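You operate a simulated robot arm through the tools that you are given. There is no shell and no other tool.

You are at the controls of a simulated robot arm. One attempt, no reset.

JOB
Put two scoops of what the store card names into the green bowl.
Fine: use the blue scoop and put it back, the green scoop stays; shut the lid, roll the bin back in. Spill a teaspoon at most, drop nothing, leave nothing switched on.

It is judged by the outcome, as a careful person would: the job done as asked, and still so three seconds after it is handed in. It fails if anything else is knocked over, pushed out of place, dropped, spilled or broken. A push-on lid holds only when it is set on centred and level and pressed home; a screw cap is set on level and turned clockwise until tight.

ROBOT AND FRAMES
A 6-joint arm with a two-finger gripper, fixed in place. Base frame: the origin is at the foot of the arm, x ahead of it, y to its left, z up. Units: mm, rad, N and s.
With the tool pointing down near the work surface it reaches from about 380 to 860 mm from the base axis. Its first joint turns from -2.897 to 2.897 rad. Payload 2.45 kg.
The TCP is the grasp point between the finger pads, 20 mm short of the fingertips. In the tool frame z runs along the fingers and y along their closing line. The gripper opens to 140 mm. The gripper's body begins 168 mm behind the TCP.
Orientation is that of the tool frame in the base frame, as a unit quaternion [x, y, z, w]. With the fingers straight down and closing along the base's y, the tool's x points along the base's -x, its y along +y and its z along -z.

CONTROLS
- The arm moves only by the tool drive_tool. Its argument "commands" is a list of rows, each a list of 3 entries, a list of its own where there are three numbers: the shift along the tool's x, y, z in m, then the turn, a rotation vector about the tool's x, y, z in rad, then the gripper command, from -1 (shut) to 1 (fully open), values between in proportion. In form: [[[dx, dy, dz], [rx, ry, rz], hand], ...]. A call has 1 to 20 rows; each row shifts and turns the commanded pose from where the row before left it, along the tool's axes as they then stand. Rows are played at 5 a second. More than 50 mm and 0.15 rad between two rows, or a gripper value outside its range, and nothing of the call is played. Where a pose cannot be reached the arm comes as near as it can. A force on the tool above 50 N (or 10 N above the force at the start of the call, whichever is more), or a blocked arm, ends the call early, and 0.2 s more pass. Each finger travels about 45 mm/s and halts on what it meets, pressing with about 40 N; the grip force reading is that of the motor and also rises with nothing between the fingers. The clock runs only during rows and for 0.2 s after the last one: add rows that do not move to give the fingers time. It gives the time, the measured TCP pose, the force on the tool (base axes), the opening and the grip force at its end, in the units of the frame above (readings bear some noise), with the torque about the TCP (base axes, N m) and any sound that the robot's microphone picked up.
- Cameras (640 x 400 px; columns grow to the right, rows downward): "scene" is fixed at [221.2, -650, 1409.6]; the picture's right is [0.36, -0.93, 0.00], its down [-0.68, -0.26, -0.68] and it looks along [0.64, 0.25, -0.73] (base axes); focal length 214 px, centre (320, 200). "wrist" rides on the gripper at [78, 11, -209] in the tool frame; the picture's right is [-0.14, 0.99, 0.00], its down [-0.92, -0.13, -0.37] and it looks along [-0.36, -0.05, 0.93] (tool axes); focal length 280 px, centre (320, 200). There is no depth. A picture from a camera that has moved, and an enlarged one, comes with that camera's place and axes in the base frame and with its lens.
- snapshot(camera): a new picture of that camera. The clock stands still meanwhile.
- move_column(by): slides the trunk up (or, below 0, down) by that many mm; the arm rides with it, the base frame stays. It gives what a move gives, with no picture.
- enlarge(camera, box): a new picture of the part [left, top, right, bottom] of that camera's present view, enlarged. The clock stands still meanwhile.
- finish_job(): hands the job in; it is judged then, once.

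Nothing tells you positions but the pictures and the camera data. Unless the task says otherwise, let go and move clear before handing in.

The tools are called after ">>>" as a command line: name --argument value ..., lists and objects as JSON in quotes. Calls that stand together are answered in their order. drive_tool: Moves the arm, as the interface text tells. Its arguments: {"type":"object","properties":{"commands":{"type":"array","items":{"type":"array"}}},"required":["commands"]} The other tools are called the same way: move_column (by) slides the trunk up or down; snapshot (camera) takes a picture; enlarge (camera, box) takes an enlarged picture of a part of a camera's view; finish_job () hands the job in.

At the start:

```text
time: 0.0
tcp_pos: [373.1, -379.9, 1229.2]
ee_rot: [0.001, 1.0, 0.0, 0.0]
contact_force: [0.0, -0.5, 0.1]
ft_torque: [0.02, 0.02, 0.01]
width: 140.0
grip_force: 0.2
trunk travel left (down, up): [-125.0, 105.0]
```

scene: 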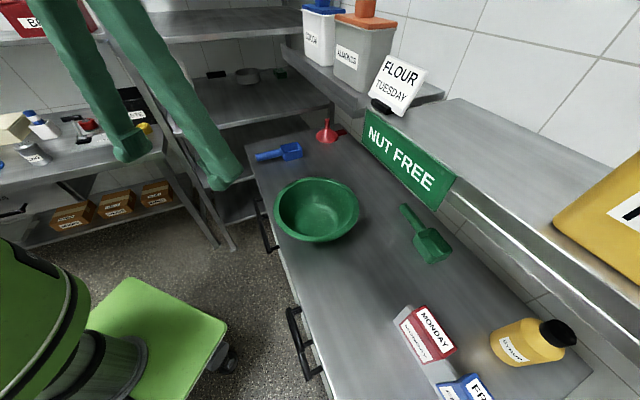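
wrist: 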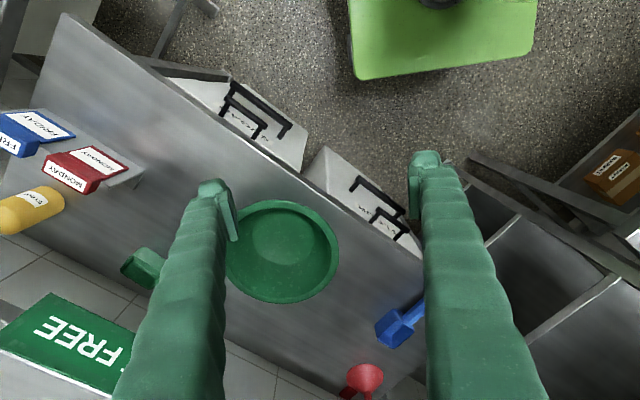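

I see a steel bench with a green bowl, a blue scoop, a green scoop under a "NUT FREE" sign, and two bins with black handles under the bench. A card on the shelf reads FLOUR / TUESDAY. First I'll look closer at the labels.

>>> enlarge --camera "scene" --box '[220, 80, 480, 280]'

>>> enlarge --camera "scene" --box '[220, 240, 480, 400]'

>>> enlarge --camera "wrist" --box '[160, 60, 440, 260]'

>>> enlarge --camera "scene" --box '[290, 0, 460, 120]'

>>> enlarge --camera "scene" --box '[0, 0, 260, 240]'

>>> enlarge --camera "scene" --box '[380, 280, 640, 400]'

```text
2.00 times, centred on (350, 180) of scene
camera zoom: at [221.2, -650.0, 1409.6], right [0.36, -0.93, 0.0], down [-0.68, -0.26, -0.68], along [0.64, 0.25, -0.73], focal length 429 px, centre (260, 240)
```

zoom: 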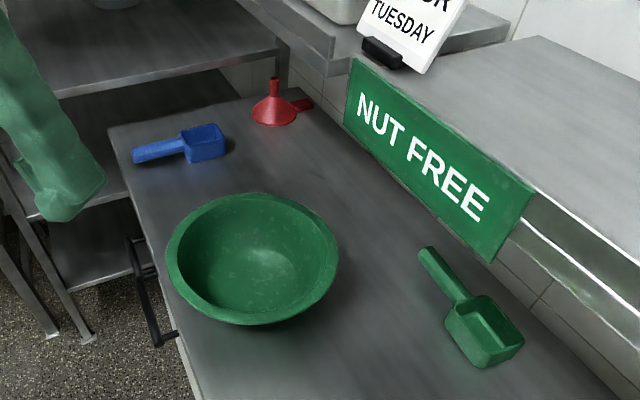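

```text
2.46 times, centred on (350, 320) of scene
camera zoom: at [221.2, -650.0, 1409.6], right [0.36, -0.93, 0.0], down [-0.68, -0.26, -0.68], along [0.64, 0.25, -0.73], focal length 528 px, centre (246, -95)
```

zoom: 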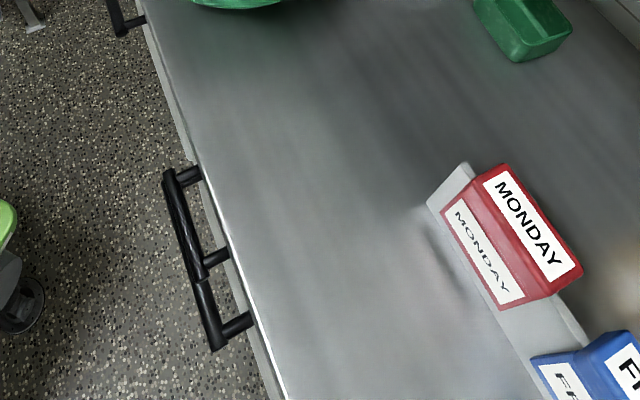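

```text
2.00 times, centred on (300, 160) of wrist
camera zoom: at [294.6, -368.5, 1436.1], right [0.14, 0.99, 0.0], down [0.92, -0.13, 0.37], along [0.36, -0.05, -0.93], focal length 561 px, centre (360, 280)
```

zoom: 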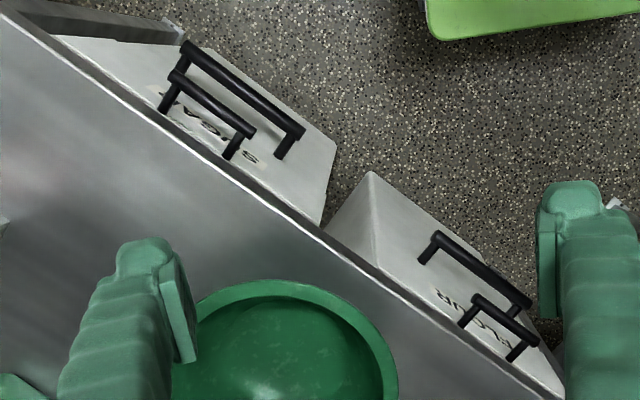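

```text
3.33 times, centred on (375, 60) of scene
camera zoom: at [221.2, -650.0, 1409.6], right [0.36, -0.93, 0.0], down [-0.68, -0.26, -0.68], along [0.64, 0.25, -0.73], focal length 715 px, centre (137, 667)
```

zoom: 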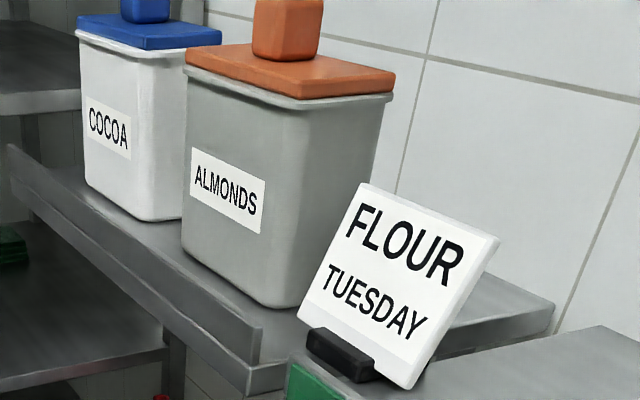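

```text
1.67 times, centred on (130, 120) of scene
camera zoom: at [221.2, -650.0, 1409.6], right [0.36, -0.93, 0.0], down [-0.68, -0.26, -0.68], along [0.64, 0.25, -0.73], focal length 358 px, centre (637, 333)
```

zoom: 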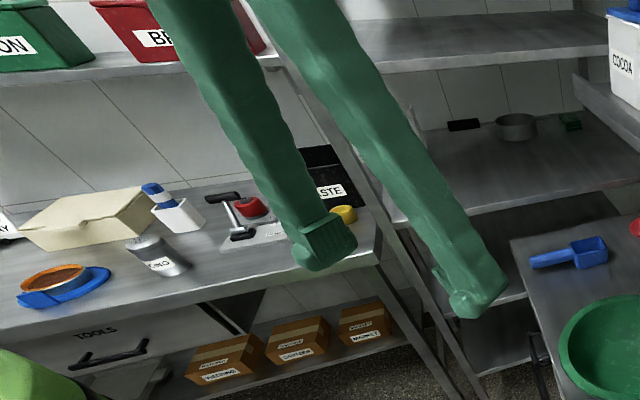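

```text
2.46 times, centred on (510, 340) of scene
camera zoom: at [221.2, -650.0, 1409.6], right [0.36, -0.93, 0.0], down [-0.68, -0.26, -0.68], along [0.64, 0.25, -0.73], focal length 528 px, centre (-148, -145)
```

zoom: 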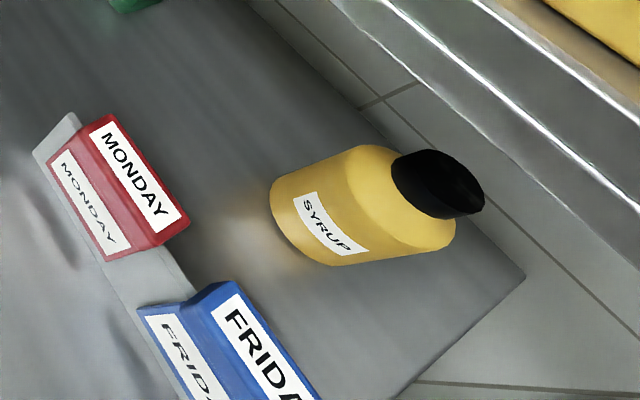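

The card names FLOUR. The flour bin looks like the one under the left part of the bench, under the blue scoop and bowl, and the sugar bin is to its right. The bench front seems to run diagonally, about 640 mm from the base, so I'll turn the wrist square to it and look again.

>>> drive_tool --commands '[[[0, 0, 0], [0, 0, 0.133], 1], [[0, 0, 0], [0, 0, 0.133], 1], [[0, 0, 0], [0, 0, 0.133], 1], [[0, 0, 0], [0, 0, 0.133], 1], [[0, 0, 0], [0, 0, 0.133], 1], [[0, 0, 0], [0, 0, 0.133], 1], [[0, 0, 0], [0, 0, 0], 1]]'

>>> snapshot --camera "wrist"

>>> snapshot --camera "scene"

```text
time: 1.6
tcp_pos: [373.9, -378.1, 1229.2]
ee_rot: [0.389, 0.921, -0.001, -0.001]
contact_force: [1.2, 0.2, 0.5]
ft_torque: [-0.01, 0.02, 0.02]
width: 140.2
grip_force: 0.0
trunk travel left (down, up): [-125.0, 105.0]
```

```text
taken
camera wrist: at [326.5, -315.4, 1436.3], right [0.81, 0.59, 0.0], down [0.55, -0.75, 0.37], along [0.22, -0.3, -0.93], focal length 280 px, centre (320, 200)
```

wrist: 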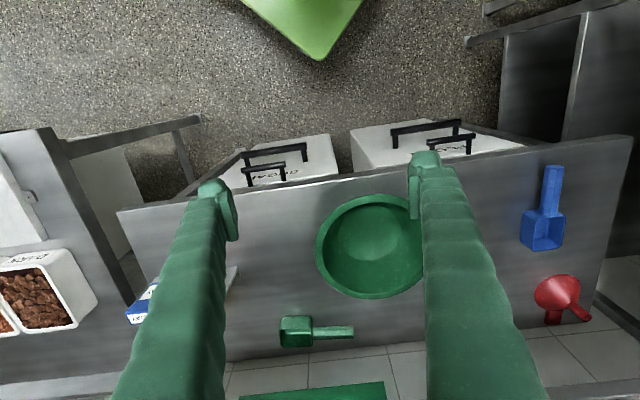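

```text
taken
```

scene: 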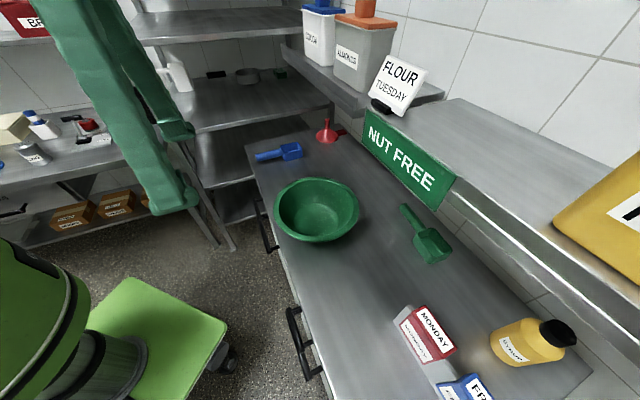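

>>> enlarge --camera "wrist" --box '[210, 90, 530, 290]'

>>> enlarge --camera "wrist" --box '[330, 100, 490, 200]'

>>> enlarge --camera "scene" --box '[230, 120, 390, 280]'

```text
2.00 times, centred on (370, 190) of wrist
camera zoom: at [326.5, -315.4, 1436.3], right [0.81, 0.59, 0.0], down [0.55, -0.75, 0.37], along [0.22, -0.3, -0.93], focal length 561 px, centre (220, 220)
```

zoom: 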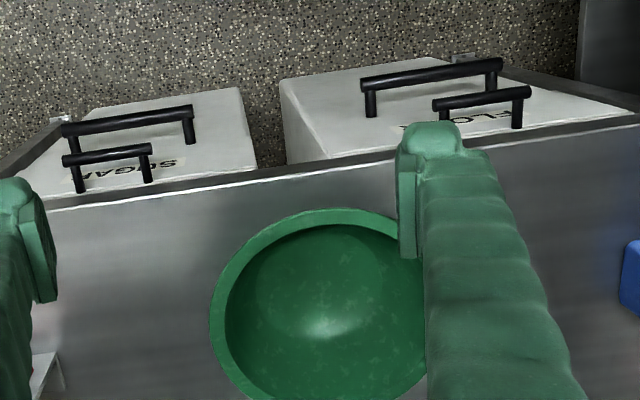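

```text
4.00 times, centred on (410, 150) of wrist
camera zoom: at [326.5, -315.4, 1436.3], right [0.81, 0.59, 0.0], down [0.55, -0.75, 0.37], along [0.22, -0.3, -0.93], focal length 1122 px, centre (-40, 400)
```

zoom: 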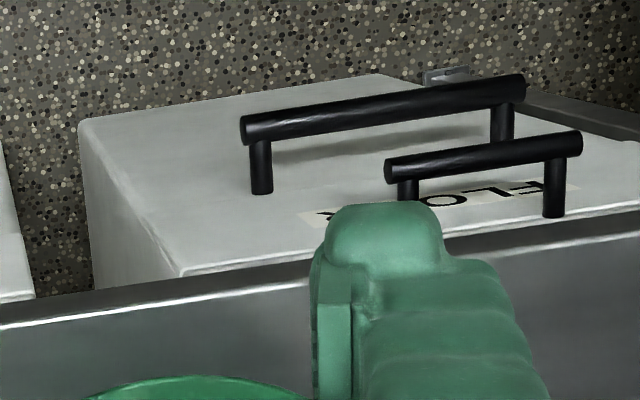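

```text
2.50 times, centred on (310, 200) of scene
camera zoom: at [221.2, -650.0, 1409.6], right [0.36, -0.93, 0.0], down [-0.68, -0.26, -0.68], along [0.64, 0.25, -0.73], focal length 536 px, centre (345, 200)
```

zoom: 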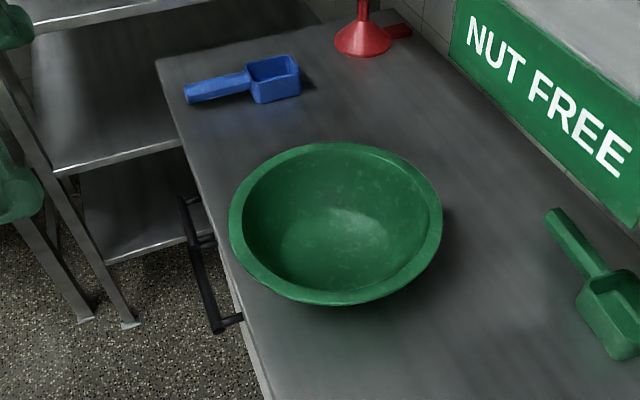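

>>> drive_tool --commands '[[[0.01, 0, 0.045], [0, 0, 0], 1], [[0.01, 0, 0.045], [0, 0, 0], 1], [[0.01, 0, 0.045], [0, 0, 0], 1], [[0.01, 0, 0.045], [0, 0, 0], 1], [[0.01, 0, 0.045], [0, 0, 0], 1], [[0.01, 0, 0.045], [0, 0, 0], 1], [[0, 0, 0], [0, -0.15, 0], 1], [[0, 0, 0], [0, -0.15, 0], 1], [[0, 0, 0], [0, -0.15, 0], 1], [[0, 0, 0], [0, -0.15, 0], 1], [[0, 0, 0], [0, 0, 0], 1]]'

>>> snapshot --camera "wrist"

>>> snapshot --camera "scene"

```text
time: 4.0
tcp_pos: [353.7, -371.5, 945.8]
ee_rot: [0.37, 0.881, -0.114, 0.272]
contact_force: [0.8, 0.6, 0.2]
ft_torque: [0.02, -0.01, 0.05]
width: 139.9
grip_force: 0.0
out of reach, approached as far as the arm can: row 9, 10
trunk travel left (down, up): [-125.0, 105.0]
```

```text
taken
camera wrist: at [234.4, -233.6, 1072.8], right [0.79, 0.61, 0.08], down [0.29, -0.48, 0.82], along [0.54, -0.63, -0.56], focal length 280 px, centre (320, 200)
```

wrist: 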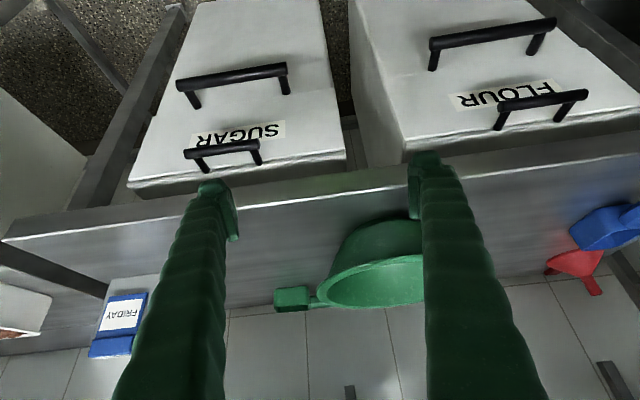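

```text
taken
```

scene: 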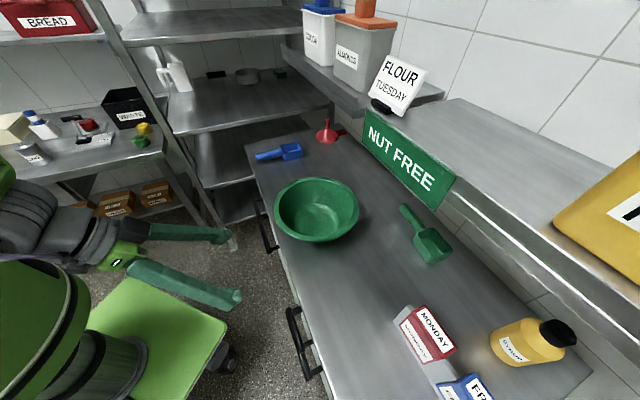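

>>> enlarge --camera "wrist" --box '[340, 0, 640, 200]'

>>> enlarge --camera "wrist" --box '[110, 40, 370, 220]'

```text
2.00 times, centred on (490, 100) of wrist
camera zoom: at [234.4, -233.6, 1072.8], right [0.79, 0.61, 0.08], down [0.29, -0.48, 0.82], along [0.54, -0.63, -0.56], focal length 561 px, centre (-20, 400)
```

zoom: 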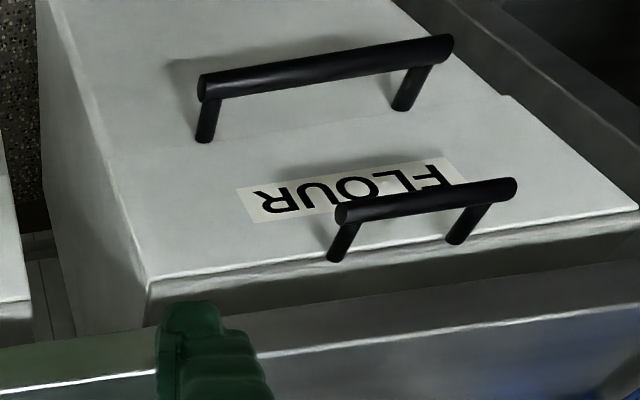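

```text
2.22 times, centred on (240, 130) of wrist
camera zoom: at [234.4, -233.6, 1072.8], right [0.79, 0.61, 0.08], down [0.29, -0.48, 0.82], along [0.54, -0.63, -0.56], focal length 623 px, centre (498, 356)
```

zoom: 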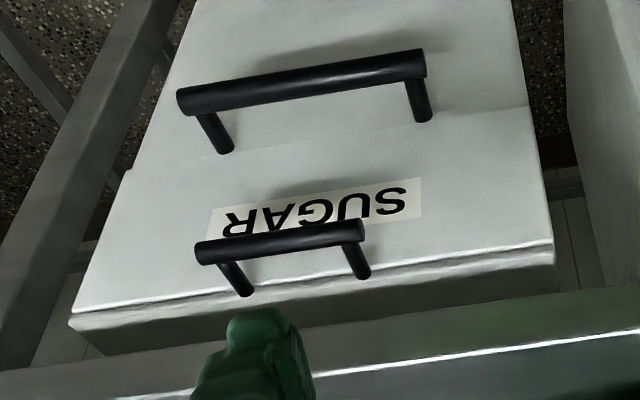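

Triangulating from the two wrist views, the bench top is at z≈857 with its edge 641 mm out from the base, and the bench front faces at 45°. On the flour bin, the long handle is at z≈593, the short (lid) handle is at z≈770, and the front face is about 650 mm out. I'll lower the trunk for a more frontal look.

>>> move_column --by -125

>>> snapshot --camera "wrist"

>>> snapshot --camera "scene"

```text
time: 5.5
tcp_pos: [355.0, -371.7, 822.4]
ee_rot: [0.371, 0.881, -0.114, 0.272]
contact_force: [-0.1, -0.6, 0.0]
ft_torque: [0.02, 0.03, 0.02]
width: 139.8
grip_force: 0.1
trunk travel left (down, up): [0.0, 230.0]
```

```text
taken
camera wrist: at [234.0, -233.1, 948.3], right [0.79, 0.61, 0.08], down [0.29, -0.49, 0.82], along [0.54, -0.63, -0.56], focal length 280 px, centre (320, 200)
```

wrist: 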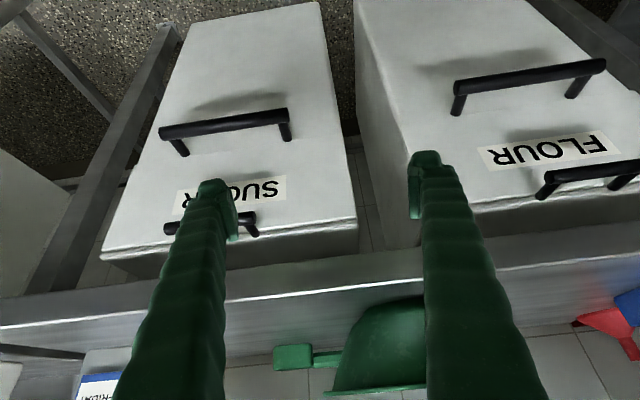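

```text
taken
```

scene: 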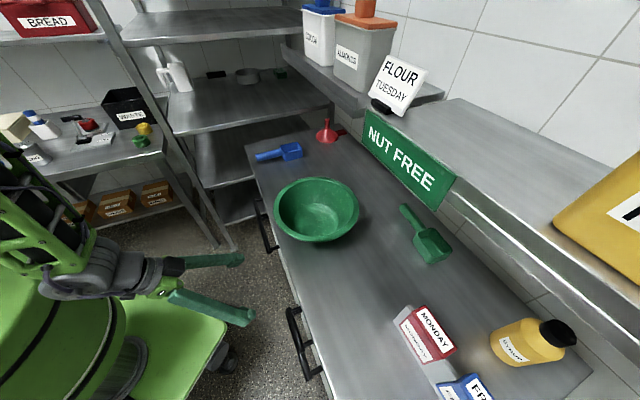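

>>> enlarge --camera "wrist" --box '[340, 40, 640, 240]'

>>> enlarge --camera "wrist" --box '[90, 100, 370, 290]'

```text
2.00 times, centred on (490, 140) of wrist
camera zoom: at [234.0, -233.1, 948.3], right [0.79, 0.61, 0.08], down [0.29, -0.49, 0.82], along [0.54, -0.63, -0.56], focal length 561 px, centre (-20, 320)
```

zoom: 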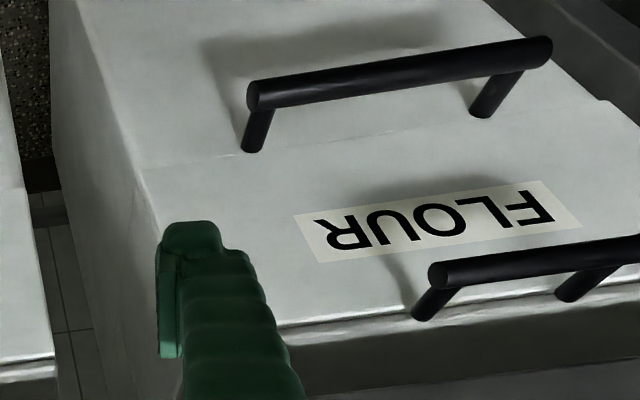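

```text
2.11 times, centred on (230, 195) of wrist
camera zoom: at [234.0, -233.1, 948.3], right [0.79, 0.61, 0.08], down [0.29, -0.49, 0.82], along [0.54, -0.63, -0.56], focal length 590 px, centre (510, 210)
```

zoom: 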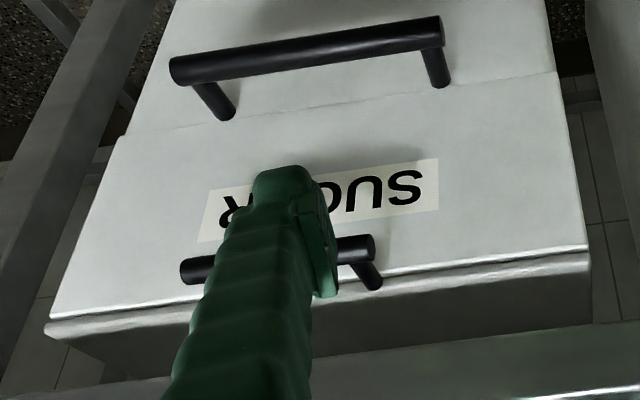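

Both bins have a long pull handle low on the front and a short handle on the lid's front edge. I'll go to the flour bin (about 299 mm along the bench, bar z≈596), turn the gripper so it can straddle the long bar, and look before closing in.

>>> drive_tool --commands '[[[0, 0.0445, 0], [0, 0, 0], 0.5], [[0, 0.0445, 0], [0, 0, 0], 0.2], [[0, 0.0445, 0], [0, 0, 0], 0], [[0, 0.0445, 0], [0, 0, 0], -0.2], [[0, 0.0445, 0], [0, 0, 0], -0.4], [[0, 0.0445, 0], [0, 0, 0], -0.4], [[0, 0.0445, 0], [0, 0, 0], -0.4], [[0, 0, 0], [0, 0, 0], -0.4]]'

>>> drive_tool --commands '[[[0, 0, 0], [0, 0, -0.143], -0.4], [[0, 0, 0], [0, 0, -0.143], -0.4], [[0, 0, 0], [0, 0, -0.143], -0.4], [[0, 0, 0], [0, 0, -0.143], -0.4], [[0, 0, 0], [0, 0, -0.143], -0.4], [[0, 0, 0], [0, 0, -0.143], -0.4], [[0, 0, 0], [0, 0, -0.143], -0.4], [[0, 0, 0], [0, 0, -0.143], -0.4], [[0, 0, 0], [0, 0, -0.143], -0.4], [[0, 0, 0], [0, 0, -0.143], -0.4], [[0, 0, 0], [0, 0, -0.141], -0.4], [[0, 0, 0], [0, 0, 0], -0.4]]'

>>> snapshot --camera "wrist"

>>> snapshot --camera "scene"

```text
time: 7.3
tcp_pos: [579.5, -156.4, 819.2]
ee_rot: [0.371, 0.88, -0.115, 0.272]
contact_force: [0.2, 0.0, 0.8]
ft_torque: [-0.05, 0.05, 0.02]
width: 41.9
grip_force: 0.0
out of reach, approached as far as the arm can: row 1
trunk travel left (down, up): [0.0, 230.0]
```

```text
time: 9.9
tcp_pos: [578.6, -155.2, 819.9]
ee_rot: [-0.36, 0.885, -0.273, 0.111]
contact_force: [-0.5, -0.1, 1.0]
ft_torque: [-0.01, 0.0, -0.02]
width: 41.8
grip_force: 0.0
trunk travel left (down, up): [0.0, 230.0]
```

```text
taken
camera wrist: at [434.0, -119.6, 984.9], right [-0.47, 0.68, -0.56], down [0.59, 0.72, 0.38], along [0.66, -0.15, -0.74], focal length 280 px, centre (320, 200)
```

wrist: 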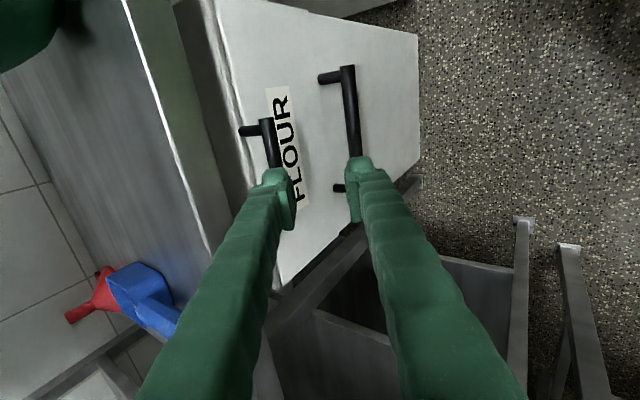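

```text
taken
```

scene: 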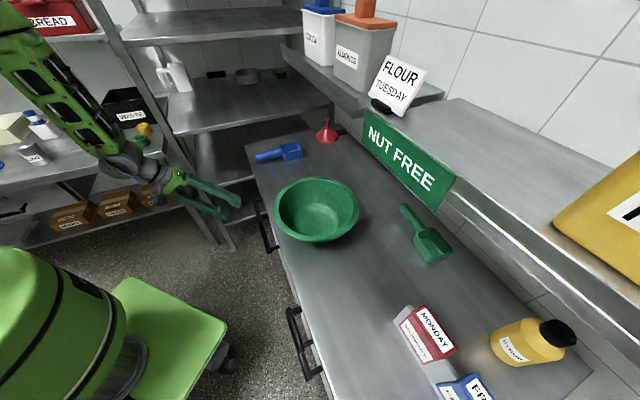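

>>> drive_tool --commands '[[[0, 0.0275, 0.01], [0, 0, 0], -0.4], [[0, 0.0275, 0.01], [0, 0, 0], -0.4], [[0, 0, 0.04], [0, 0, 0], -0.4], [[0, 0, 0.04], [0, 0, 0], -0.4], [[0, 0, 0.03], [0, 0, 0], -0.4], [[0, 0, 0], [0, 0, 0], -0.4]]'

>>> snapshot --camera "wrist"

>>> snapshot --camera "scene"

```text
time: 11.3
tcp_pos: [599.4, -175.4, 681.9]
ee_rot: [-0.361, 0.885, -0.272, 0.111]
contact_force: [-0.3, -0.1, 0.8]
ft_torque: [0.01, 0.03, -0.01]
width: 41.8
grip_force: 0.0
trunk travel left (down, up): [0.0, 230.0]
```

```text
taken
camera wrist: at [454.2, -138.9, 847.3], right [-0.47, 0.68, -0.56], down [0.59, 0.72, 0.38], along [0.66, -0.15, -0.74], focal length 280 px, centre (320, 200)
```

wrist: 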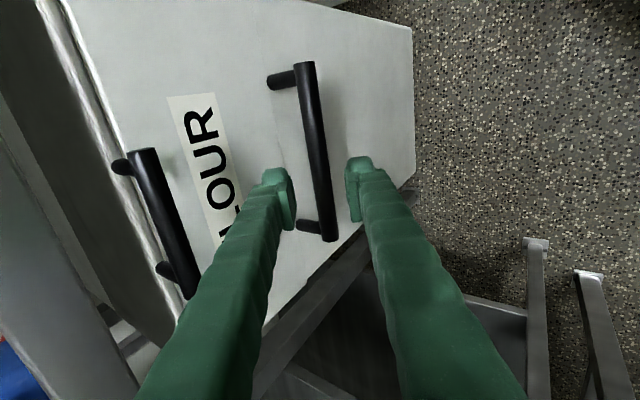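

```text
taken
```

scene: 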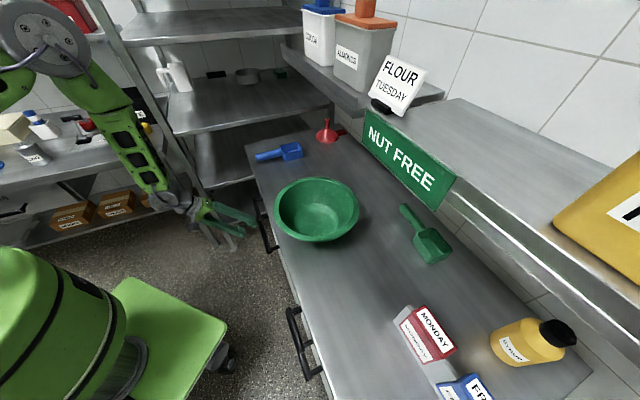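

The bar sits centred between the fingers in this view, and the position agrees with my estimate. I'll advance about 95 mm along the tool and check before closing.

>>> drive_tool --commands '[[[0, 0, 0.03], [0, 0, 0], -0.4], [[0, 0, 0.03], [0, 0, 0], -0.4], [[0, 0, 0.02], [0, 0, 0], -0.4], [[0, 0, 0.014], [0, 0, 0], -0.4], [[0, 0, 0], [0, 0, 0], -0.4]]'

>>> snapshot --camera "wrist"

```text
time: 12.5
tcp_pos: [636.5, -213.8, 603.8]
ee_rot: [-0.36, 0.885, -0.273, 0.111]
contact_force: [-1.0, -0.3, -0.3]
ft_torque: [-0.01, 0.02, -0.02]
width: 42.0
grip_force: 0.0
trunk travel left (down, up): [0.0, 230.0]
```

```text
taken
camera wrist: at [491.4, -177.8, 769.0], right [-0.47, 0.68, -0.56], down [0.59, 0.72, 0.38], along [0.66, -0.15, -0.74], focal length 280 px, centre (320, 200)
```

wrist: 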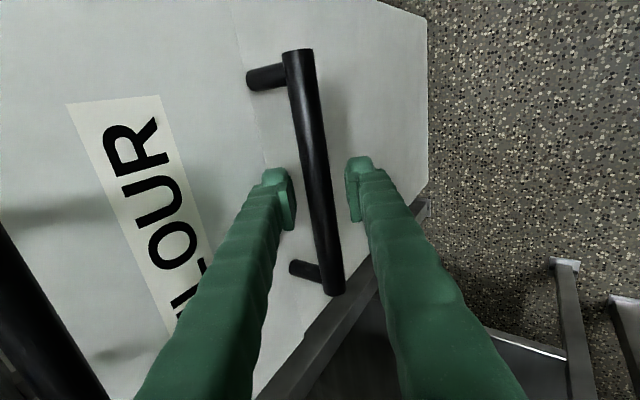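

>>> drive_tool --commands '[[[0, 0, 0], [0, 0, 0], -1], [[0, 0, 0], [0, 0, 0], -1], [[0, 0, 0], [0, 0, 0], -1], [[0, 0, 0], [0, 0, 0], -1]]'

>>> enlarge --camera "wrist" --box '[220, 100, 420, 300]'

```text
time: 13.5
tcp_pos: [636.0, -215.0, 604.2]
ee_rot: [-0.36, 0.885, -0.273, 0.111]
contact_force: [0.9, -2.8, -0.5]
ft_torque: [-0.21, 0.22, 0.31]
width: 19.9
grip_force: 44.1
trunk travel left (down, up): [0.0, 230.0]
```

```text
2.00 times, centred on (320, 200) of wrist
camera zoom: at [491.4, -177.7, 769.2], right [-0.47, 0.68, -0.56], down [0.59, 0.72, 0.38], along [0.66, -0.15, -0.74], focal length 561 px, centre (320, 200)
```

zoom: 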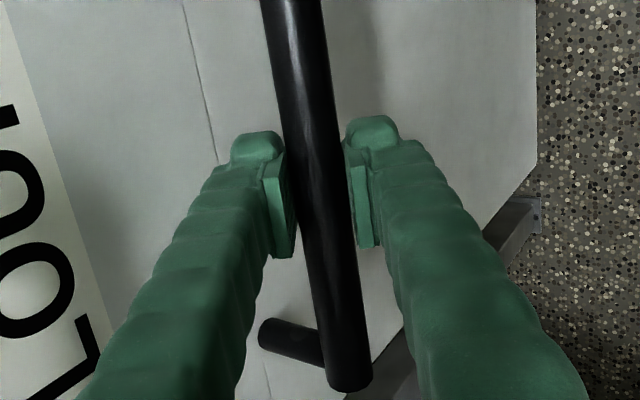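

Gripped at 19.9 mm. I'll pull the bin straight out, starting gently.

>>> drive_tool --commands '[[[0.0001, 0.00826, -0.00563], [0, 0, 0], -1], [[0.0001, 0.00826, -0.00563], [0, 0, 0], -1], [[0.0002, 0.01239, -0.00845], [0, 0, 0], -1], [[0.0002, 0.01239, -0.00845], [0, 0, 0], -1], [[0, 0, 0], [0, 0, 0], -1]]'

>>> snapshot --camera "wrist"

>>> snapshot --camera "scene"

```text
time: 14.7
tcp_pos: [600.1, -176.5, 603.1]
ee_rot: [-0.36, 0.885, -0.273, 0.113]
contact_force: [-7.3, -4.6, 21.7]
ft_torque: [-0.33, 0.2, 0.34]
width: 19.4
grip_force: 44.2
trunk travel left (down, up): [0.0, 230.0]
```

```text
taken
camera wrist: at [454.6, -141.0, 768.9], right [-0.47, 0.68, -0.56], down [0.59, 0.72, 0.38], along [0.66, -0.15, -0.74], focal length 280 px, centre (320, 200)
```

wrist: 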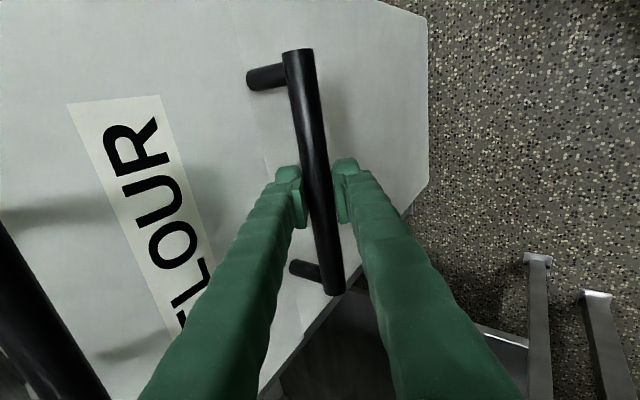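

```text
taken
```

scene: 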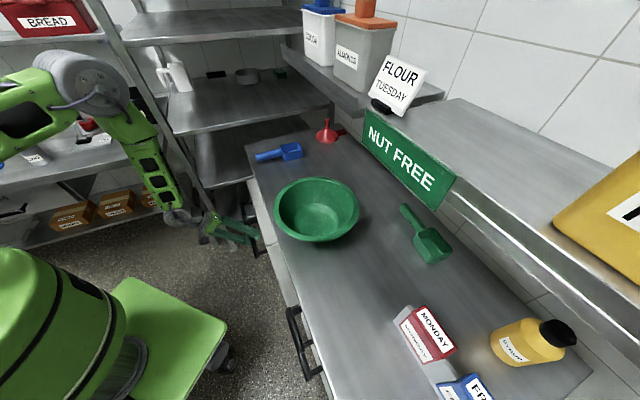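

The bin follows freely; it has come out about 51 mm. I'll keep pulling in checked increments, easing the slight downward push.

>>> drive_tool --commands '[[[0, -0.00056, -0.00083], [0, 0, 0], -1], [[0.0002, 0.0165, -0.01126], [0, 0, 0], -1], [[0.0002, 0.0165, -0.01126], [0, 0, 0], -1], [[0.0002, 0.0165, -0.01126], [0, 0, 0], -1], [[0.0002, 0.0165, -0.01126], [0, 0, 0], -1], [[0, 0, 0], [0, 0, 0], -1]]'

>>> snapshot --camera "wrist"

>>> snapshot --camera "scene"

```text
time: 16.1
tcp_pos: [543.3, -120.9, 604.0]
ee_rot: [-0.36, 0.885, -0.273, 0.111]
contact_force: [-1.9, -6.5, -12.3]
ft_torque: [0.13, 0.37, 0.8]
width: 19.5
grip_force: 44.4
trunk travel left (down, up): [0.0, 230.0]
```

```text
taken
camera wrist: at [399.4, -85.3, 769.3], right [-0.47, 0.68, -0.56], down [0.59, 0.72, 0.38], along [0.66, -0.15, -0.74], focal length 280 px, centre (320, 200)
```

wrist: 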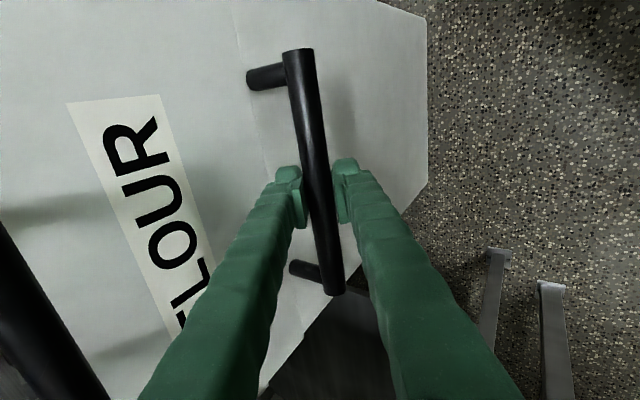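

```text
taken
```

scene: 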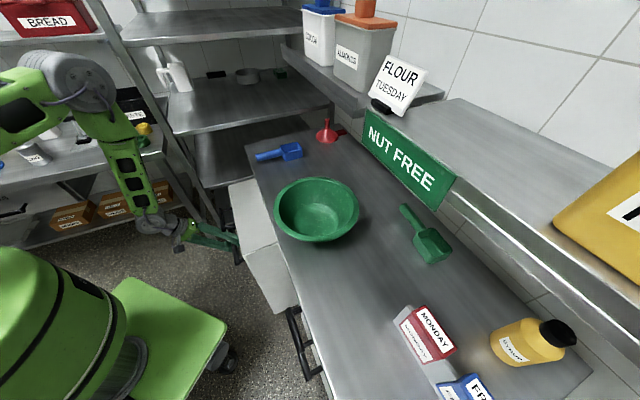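

>>> drive_tool --commands '[[[0.0002, 0.0165, -0.01126], [0, 0, 0], -1], [[0.0002, 0.0165, -0.01126], [0, 0, 0], -1], [[0.0002, 0.0165, -0.01126], [0, 0, 0], -1], [[0.0002, 0.0165, -0.01126], [0, 0, 0], -1], [[0, 0, 0], [0, 0, 0], -1]]'

>>> snapshot --camera "scene"

>>> enlarge --camera "scene" --box '[120, 160, 320, 340]'

```text
time: 17.3
tcp_pos: [486.7, -65.8, 603.6]
ee_rot: [-0.36, 0.885, -0.273, 0.112]
contact_force: [-2.2, -5.9, -11.1]
ft_torque: [0.04, 0.38, 0.76]
width: 19.6
grip_force: 44.2
trunk travel left (down, up): [0.0, 230.0]
```

```text
taken
```

scene: 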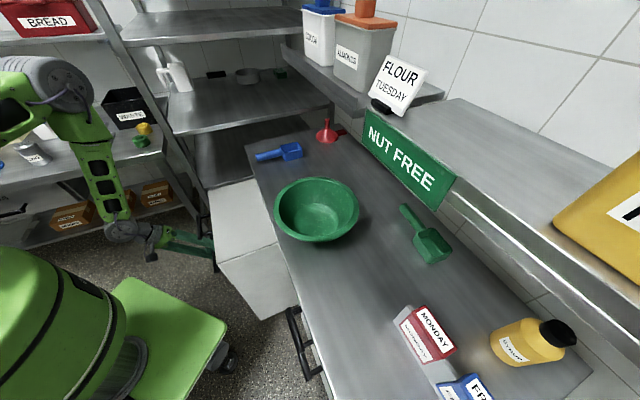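

```text
2.22 times, centred on (220, 250) of scene
camera zoom: at [221.2, -650.0, 1409.6], right [0.36, -0.93, 0.0], down [-0.68, -0.26, -0.68], along [0.64, 0.25, -0.73], focal length 477 px, centre (542, 89)
```

zoom: 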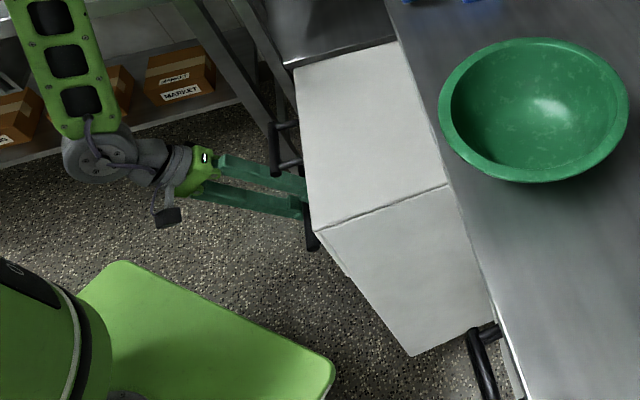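

>>> drive_tool --commands '[[[0.0002, 0.0165, -0.01126], [0, 0, 0], -1], [[0.0002, 0.0165, -0.01126], [0, 0, 0], -1], [[0, 0, 0], [0, 0, 0], -1]]'

>>> enlarge --camera "scene" --box '[120, 160, 320, 340]'

>>> snapshot --camera "wrist"

```text
time: 18.1
tcp_pos: [458.3, -35.4, 603.5]
ee_rot: [-0.361, 0.885, -0.272, 0.11]
contact_force: [-4.4, -6.0, -26.6]
ft_torque: [0.25, 0.3, 0.77]
width: 19.4
grip_force: 44.1
trunk travel left (down, up): [0.0, 230.0]
```

```text
2.22 times, centred on (220, 250) of scene
camera zoom: at [221.2, -650.0, 1409.6], right [0.36, -0.93, 0.0], down [-0.68, -0.26, -0.68], along [0.64, 0.25, -0.73], focal length 477 px, centre (542, 89)
```

zoom: 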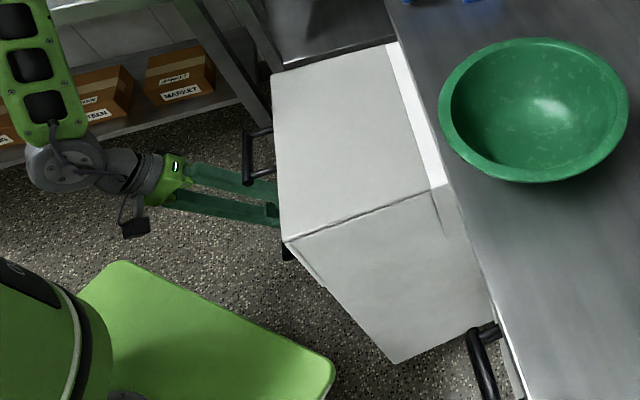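

```text
taken
camera wrist: at [314.9, -0.3, 769.3], right [-0.47, 0.68, -0.56], down [0.59, 0.72, 0.38], along [0.65, -0.15, -0.74], focal length 280 px, centre (320, 200)
```

wrist: 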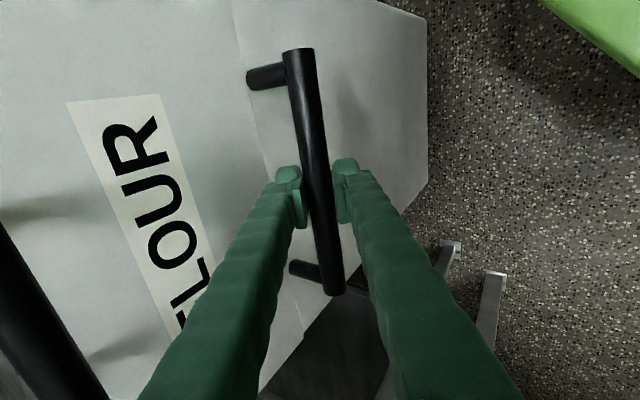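

The bin is out about 250 mm, and a lid seam with the hinge line is now visible just clear of the bench edge, with a fixed rear top behind it. I'll let go of the long bar, back out carefully under the short handle, and look from above.

>>> drive_tool --commands '[[[0, 0, 0], [0, 0, 0], -0.37], [[0, 0, 0], [0, 0, 0], -0.37], [[0, 0, 0], [0, 0, 0], -0.37]]'

>>> snapshot --camera "wrist"

```text
time: 18.9
tcp_pos: [459.0, -35.7, 604.9]
ee_rot: [-0.36, 0.885, -0.273, 0.112]
contact_force: [0.0, -0.7, -0.8]
ft_torque: [-0.01, 0.02, 0.01]
width: 44.0
grip_force: 0.1
trunk travel left (down, up): [0.0, 230.0]
```

```text
taken
camera wrist: at [315.1, 0.0, 770.1], right [-0.47, 0.68, -0.56], down [0.59, 0.72, 0.38], along [0.66, -0.15, -0.74], focal length 280 px, centre (320, 200)
```

wrist: 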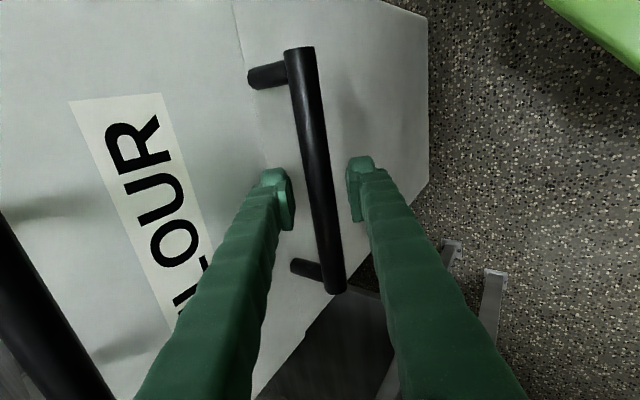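

>>> drive_tool --commands '[[[0, -0.0025, -0.0097], [0, 0, 0], -0.37], [[0, -0.003, -0.0097], [0, 0, 0], -0.37], [[0, -0.004, -0.0097], [0, 0, 0], -0.37], [[0, -0.0084, -0.0124], [0, 0, 0], -0.37], [[0, -0.0084, -0.0124], [0, 0, 0], -0.37], [[0, 0, 0], [0, 0, 0], -0.37]]'

>>> snapshot --camera "wrist"

```text
time: 20.3
tcp_pos: [453.0, -29.3, 663.0]
ee_rot: [-0.36, 0.885, -0.273, 0.111]
contact_force: [1.2, -0.1, -0.2]
ft_torque: [-0.04, -0.01, -0.01]
width: 44.1
grip_force: 0.1
trunk travel left (down, up): [0.0, 230.0]
```

```text
taken
camera wrist: at [307.8, 6.1, 828.5], right [-0.47, 0.68, -0.56], down [0.59, 0.72, 0.38], along [0.66, -0.15, -0.74], focal length 280 px, centre (320, 200)
```

wrist: 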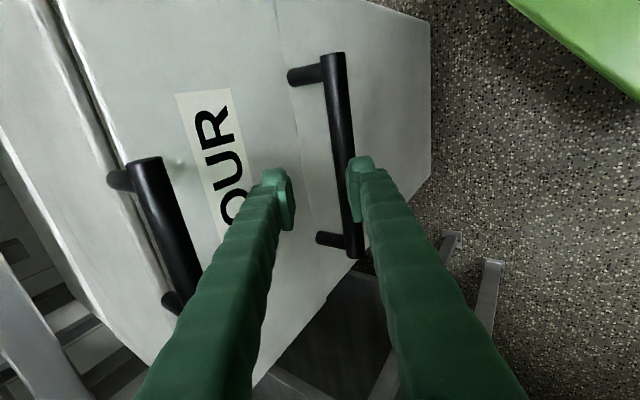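

>>> drive_tool --commands '[[[-0.032, 0, 0], [0, 0, 0], -0.37], [[-0.032, 0, 0], [0, 0, 0], -0.37], [[-0.032, 0, 0], [0, 0, 0], -0.37], [[0, -0.0226, -0.033], [0, 0, 0], -0.4], [[0, -0.0226, -0.033], [0, 0, 0], -0.4], [[0, -0.0226, -0.033], [0, 0, 0], -0.4], [[0, -0.0226, -0.033], [0, 0, 0], -0.4], [[0, -0.0226, -0.033], [0, 0, 0], -0.4], [[0, -0.0226, -0.033], [0, 0, 0], -0.4], [[0, 0, 0], [-0.11, 0, 0], -0.4], [[0, 0, 0], [-0.11, 0, 0], -0.4], [[0, 0, 0], [-0.11, 0, 0], -0.4], [[0, 0, 0], [0, 0, 0], -0.4]]'

>>> snapshot --camera "wrist"

>>> enlarge --camera "scene" --box '[120, 130, 340, 320]'

```text
time: 23.1
tcp_pos: [522.9, 34.9, 904.8]
ee_rot: [-0.373, 0.918, -0.123, 0.051]
contact_force: [-0.3, -0.4, -0.5]
ft_torque: [0.05, 0.01, -0.01]
width: 41.9
grip_force: 0.0
trunk travel left (down, up): [0.0, 230.0]
```

```text
taken
camera wrist: at [420.2, 27.6, 1101.4], right [-0.57, 0.78, -0.26], down [0.68, 0.62, 0.39], along [0.47, 0.04, -0.88], focal length 280 px, centre (320, 200)
```

wrist: 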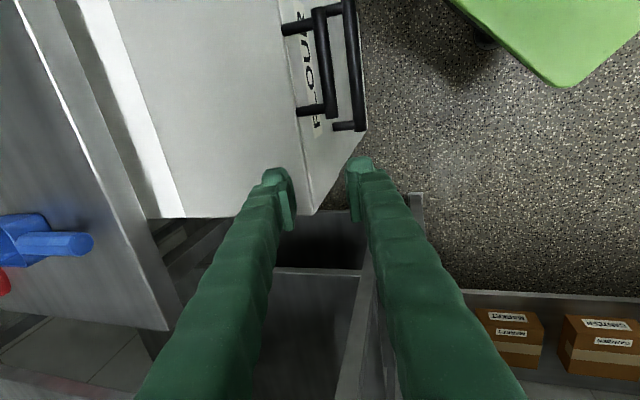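

```text
2.11 times, centred on (230, 225) of scene
camera zoom: at [221.2, -650.0, 1409.6], right [0.36, -0.93, 0.0], down [-0.68, -0.26, -0.68], along [0.64, 0.25, -0.73], focal length 452 px, centre (510, 147)
```

zoom: 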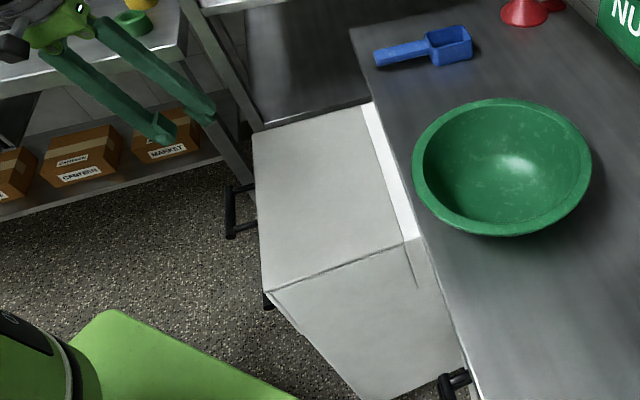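

>>> enlarge --camera "wrist" --box '[0, 0, 380, 237]'

>>> enlarge --camera "wrist" --box '[230, 0, 390, 140]'

>>> enlarge --camera "scene" --box '[200, 150, 300, 270]'

```text
1.68 times, centred on (190, 118) of wrist
camera zoom: at [420.2, 27.6, 1101.4], right [-0.57, 0.78, -0.26], down [0.68, 0.62, 0.39], along [0.47, 0.04, -0.88], focal length 472 px, centre (539, 337)
```

zoom: 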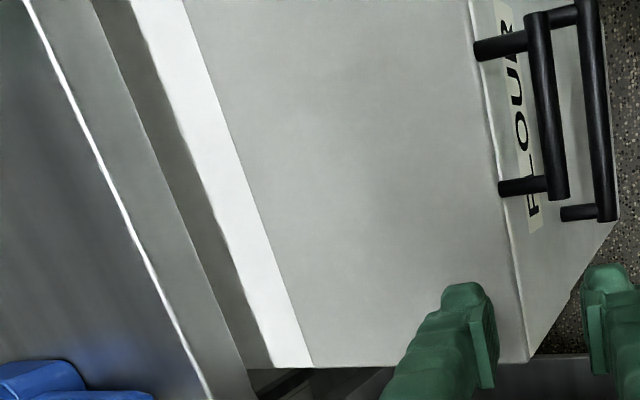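

```text
2.86 times, centred on (310, 70) of wrist
camera zoom: at [420.2, 27.6, 1101.4], right [-0.57, 0.78, -0.26], down [0.68, 0.62, 0.39], along [0.47, 0.04, -0.88], focal length 801 px, centre (349, 571)
```

zoom: 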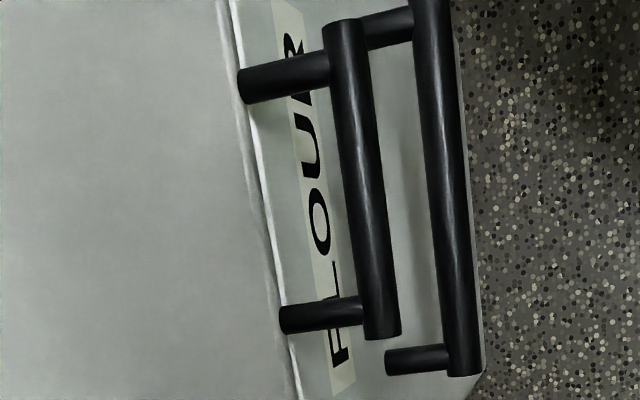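

```text
3.33 times, centred on (250, 210) of scene
camera zoom: at [221.2, -650.0, 1409.6], right [0.36, -0.93, 0.0], down [-0.68, -0.26, -0.68], along [0.64, 0.25, -0.73], focal length 715 px, centre (553, 167)
```

zoom: 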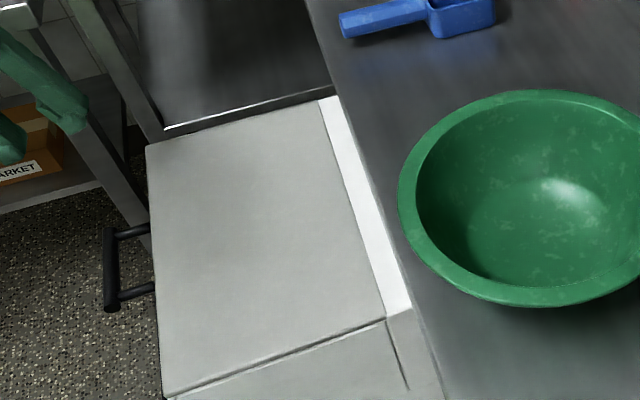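

>>> drive_tool --commands '[[[0.0331, 0.0069, 0], [0, 0, 0], -0.46], [[0.0331, 0.0069, 0], [0, 0, 0], -0.46], [[0.0332, 0.0069, 0], [0, 0, 0], -0.46], [[0, 0, 0.04], [0, 0, 0], -0.46], [[0, 0, 0.035], [0, 0, 0], -0.46], [[0, 0, 0], [0, 0, 0], -0.46]]'

>>> snapshot --camera "wrist"

```text
time: 24.5
tcp_pos: [449.7, -31.1, 828.3]
ee_rot: [-0.373, 0.918, -0.124, 0.051]
contact_force: [0.1, 0.1, 0.1]
ft_torque: [-0.02, 0.05, 0.02]
width: 37.8
grip_force: 0.0
trunk travel left (down, up): [0.0, 230.0]
```

```text
taken
camera wrist: at [347.0, -38.3, 1025.6], right [-0.57, 0.78, -0.26], down [0.68, 0.62, 0.39], along [0.47, 0.04, -0.88], focal length 280 px, centre (320, 200)
```

wrist: 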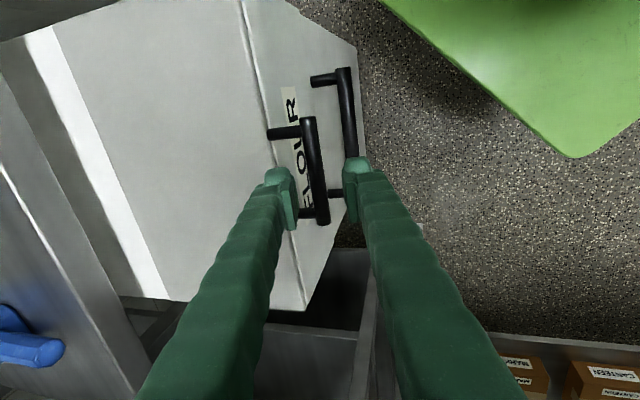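

>>> drive_tool --commands '[[[0, -0.003, 0.02], [0, 0, 0], -0.46], [[0, 0, 0.02], [0, 0, 0], -0.46], [[0, 0, 0.0152], [0, 0, 0], -0.46], [[0, 0, 0], [0, 0, 0], -0.46]]'

>>> enlarge --camera "wrist" --box '[200, 80, 440, 280]'

```text
time: 25.5
tcp_pos: [463.2, -44.9, 774.5]
ee_rot: [-0.374, 0.918, -0.123, 0.05]
contact_force: [-1.1, 0.9, 7.0]
ft_torque: [-0.14, -0.24, 0.05]
width: 38.2
grip_force: 0.4
trunk travel left (down, up): [0.0, 230.0]
```

```text
2.00 times, centred on (320, 180) of wrist
camera zoom: at [360.0, -52.0, 971.3], right [-0.57, 0.78, -0.26], down [0.68, 0.62, 0.39], along [0.47, 0.04, -0.88], focal length 561 px, centre (320, 240)
```

zoom: 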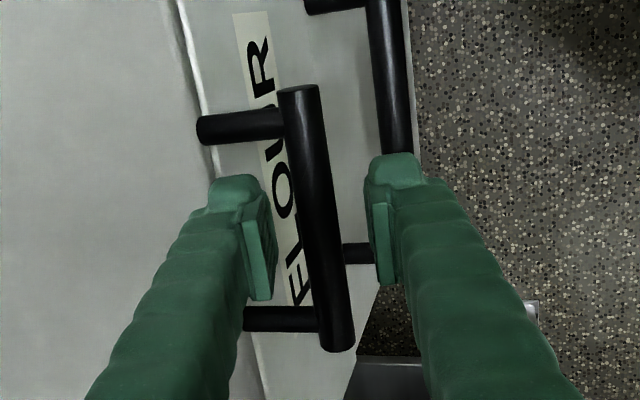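

>>> drive_tool --commands '[[[0, 0.002, -0.001], [0, 0, 0], -0.6], [[0, 0, 0], [0, 0, 0], -1], [[0, 0, 0], [0, 0, 0], -1], [[0, 0, 0], [0, 0, 0], -1]]'

>>> enlarge --camera "wrist" --box '[200, 80, 440, 280]'

```text
time: 26.5
tcp_pos: [460.6, -43.0, 773.8]
ee_rot: [-0.375, 0.917, -0.124, 0.05]
contact_force: [1.1, 0.4, -1.6]
ft_torque: [-0.21, 0.18, 0.76]
width: 12.0
grip_force: 39.2
trunk travel left (down, up): [0.0, 230.0]
```

```text
2.00 times, centred on (320, 180) of wrist
camera zoom: at [358.9, -50.7, 971.5], right [-0.57, 0.78, -0.26], down [0.68, 0.63, 0.39], along [0.47, 0.04, -0.88], focal length 561 px, centre (320, 240)
```

zoom: 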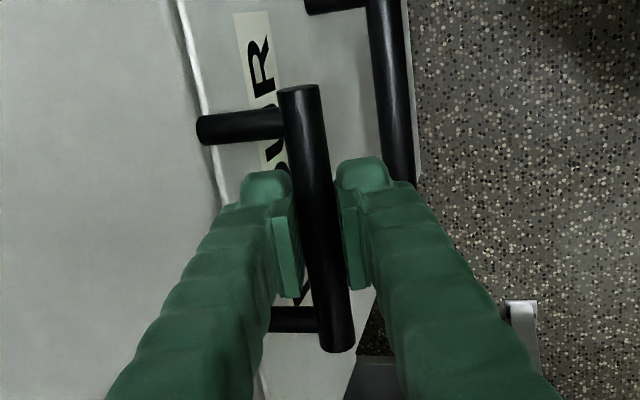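

Gripped the 12 mm lid bar. The hinge is about 617 mm out at z≈770, so I'll lift the lid along an arc of roughly 258 mm radius. I'll take a short first part and check the forces.

>>> drive_tool --commands '[[[0, -0.0031, -0.0098], [0, 0, 0], -1], [[0, -0.0031, -0.0098], [0, 0, 0], -1], [[0, -0.0039, -0.0096], [0, 0, 0], -1], [[0, -0.0039, -0.0095], [0, 0, 0], -1], [[0, 0, 0], [0, 0, 0], -1]]'

>>> snapshot --camera "wrist"

>>> enlarge --camera "scene" --box '[140, 130, 360, 290]'

```text
time: 27.7
tcp_pos: [465.0, -45.7, 813.1]
ee_rot: [-0.373, 0.918, -0.123, 0.05]
contact_force: [0.7, 4.7, 0.0]
ft_torque: [-0.03, 0.09, 0.98]
width: 11.5
grip_force: 37.9
trunk travel left (down, up): [0.0, 230.0]
```

```text
taken
camera wrist: at [361.7, -53.5, 1011.7], right [-0.57, 0.78, -0.26], down [0.68, 0.62, 0.39], along [0.47, 0.04, -0.88], focal length 280 px, centre (320, 200)
```

wrist: 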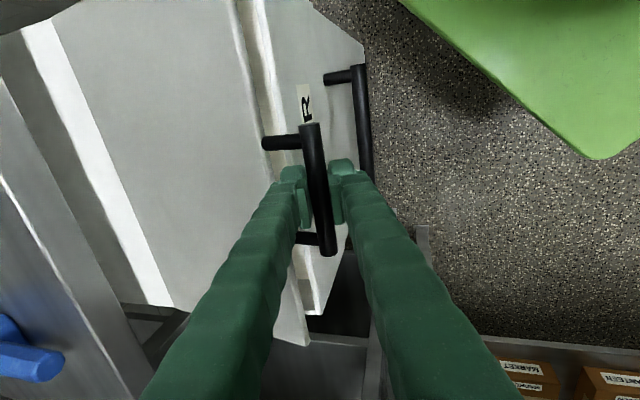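

```text
2.50 times, centred on (250, 210) of scene
camera zoom: at [221.2, -650.0, 1409.6], right [0.36, -0.93, 0.0], down [-0.68, -0.26, -0.68], along [0.64, 0.25, -0.73], focal length 536 px, centre (495, 175)
```

zoom: 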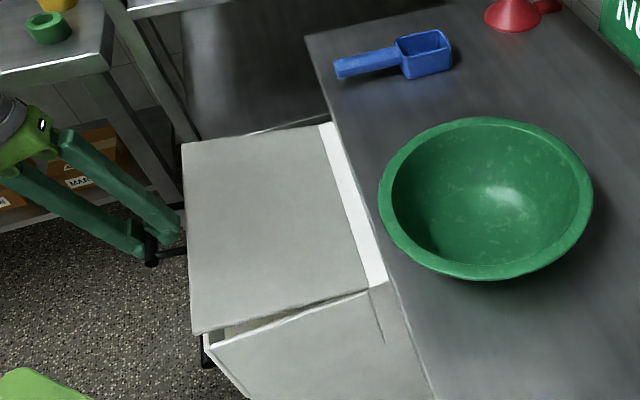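

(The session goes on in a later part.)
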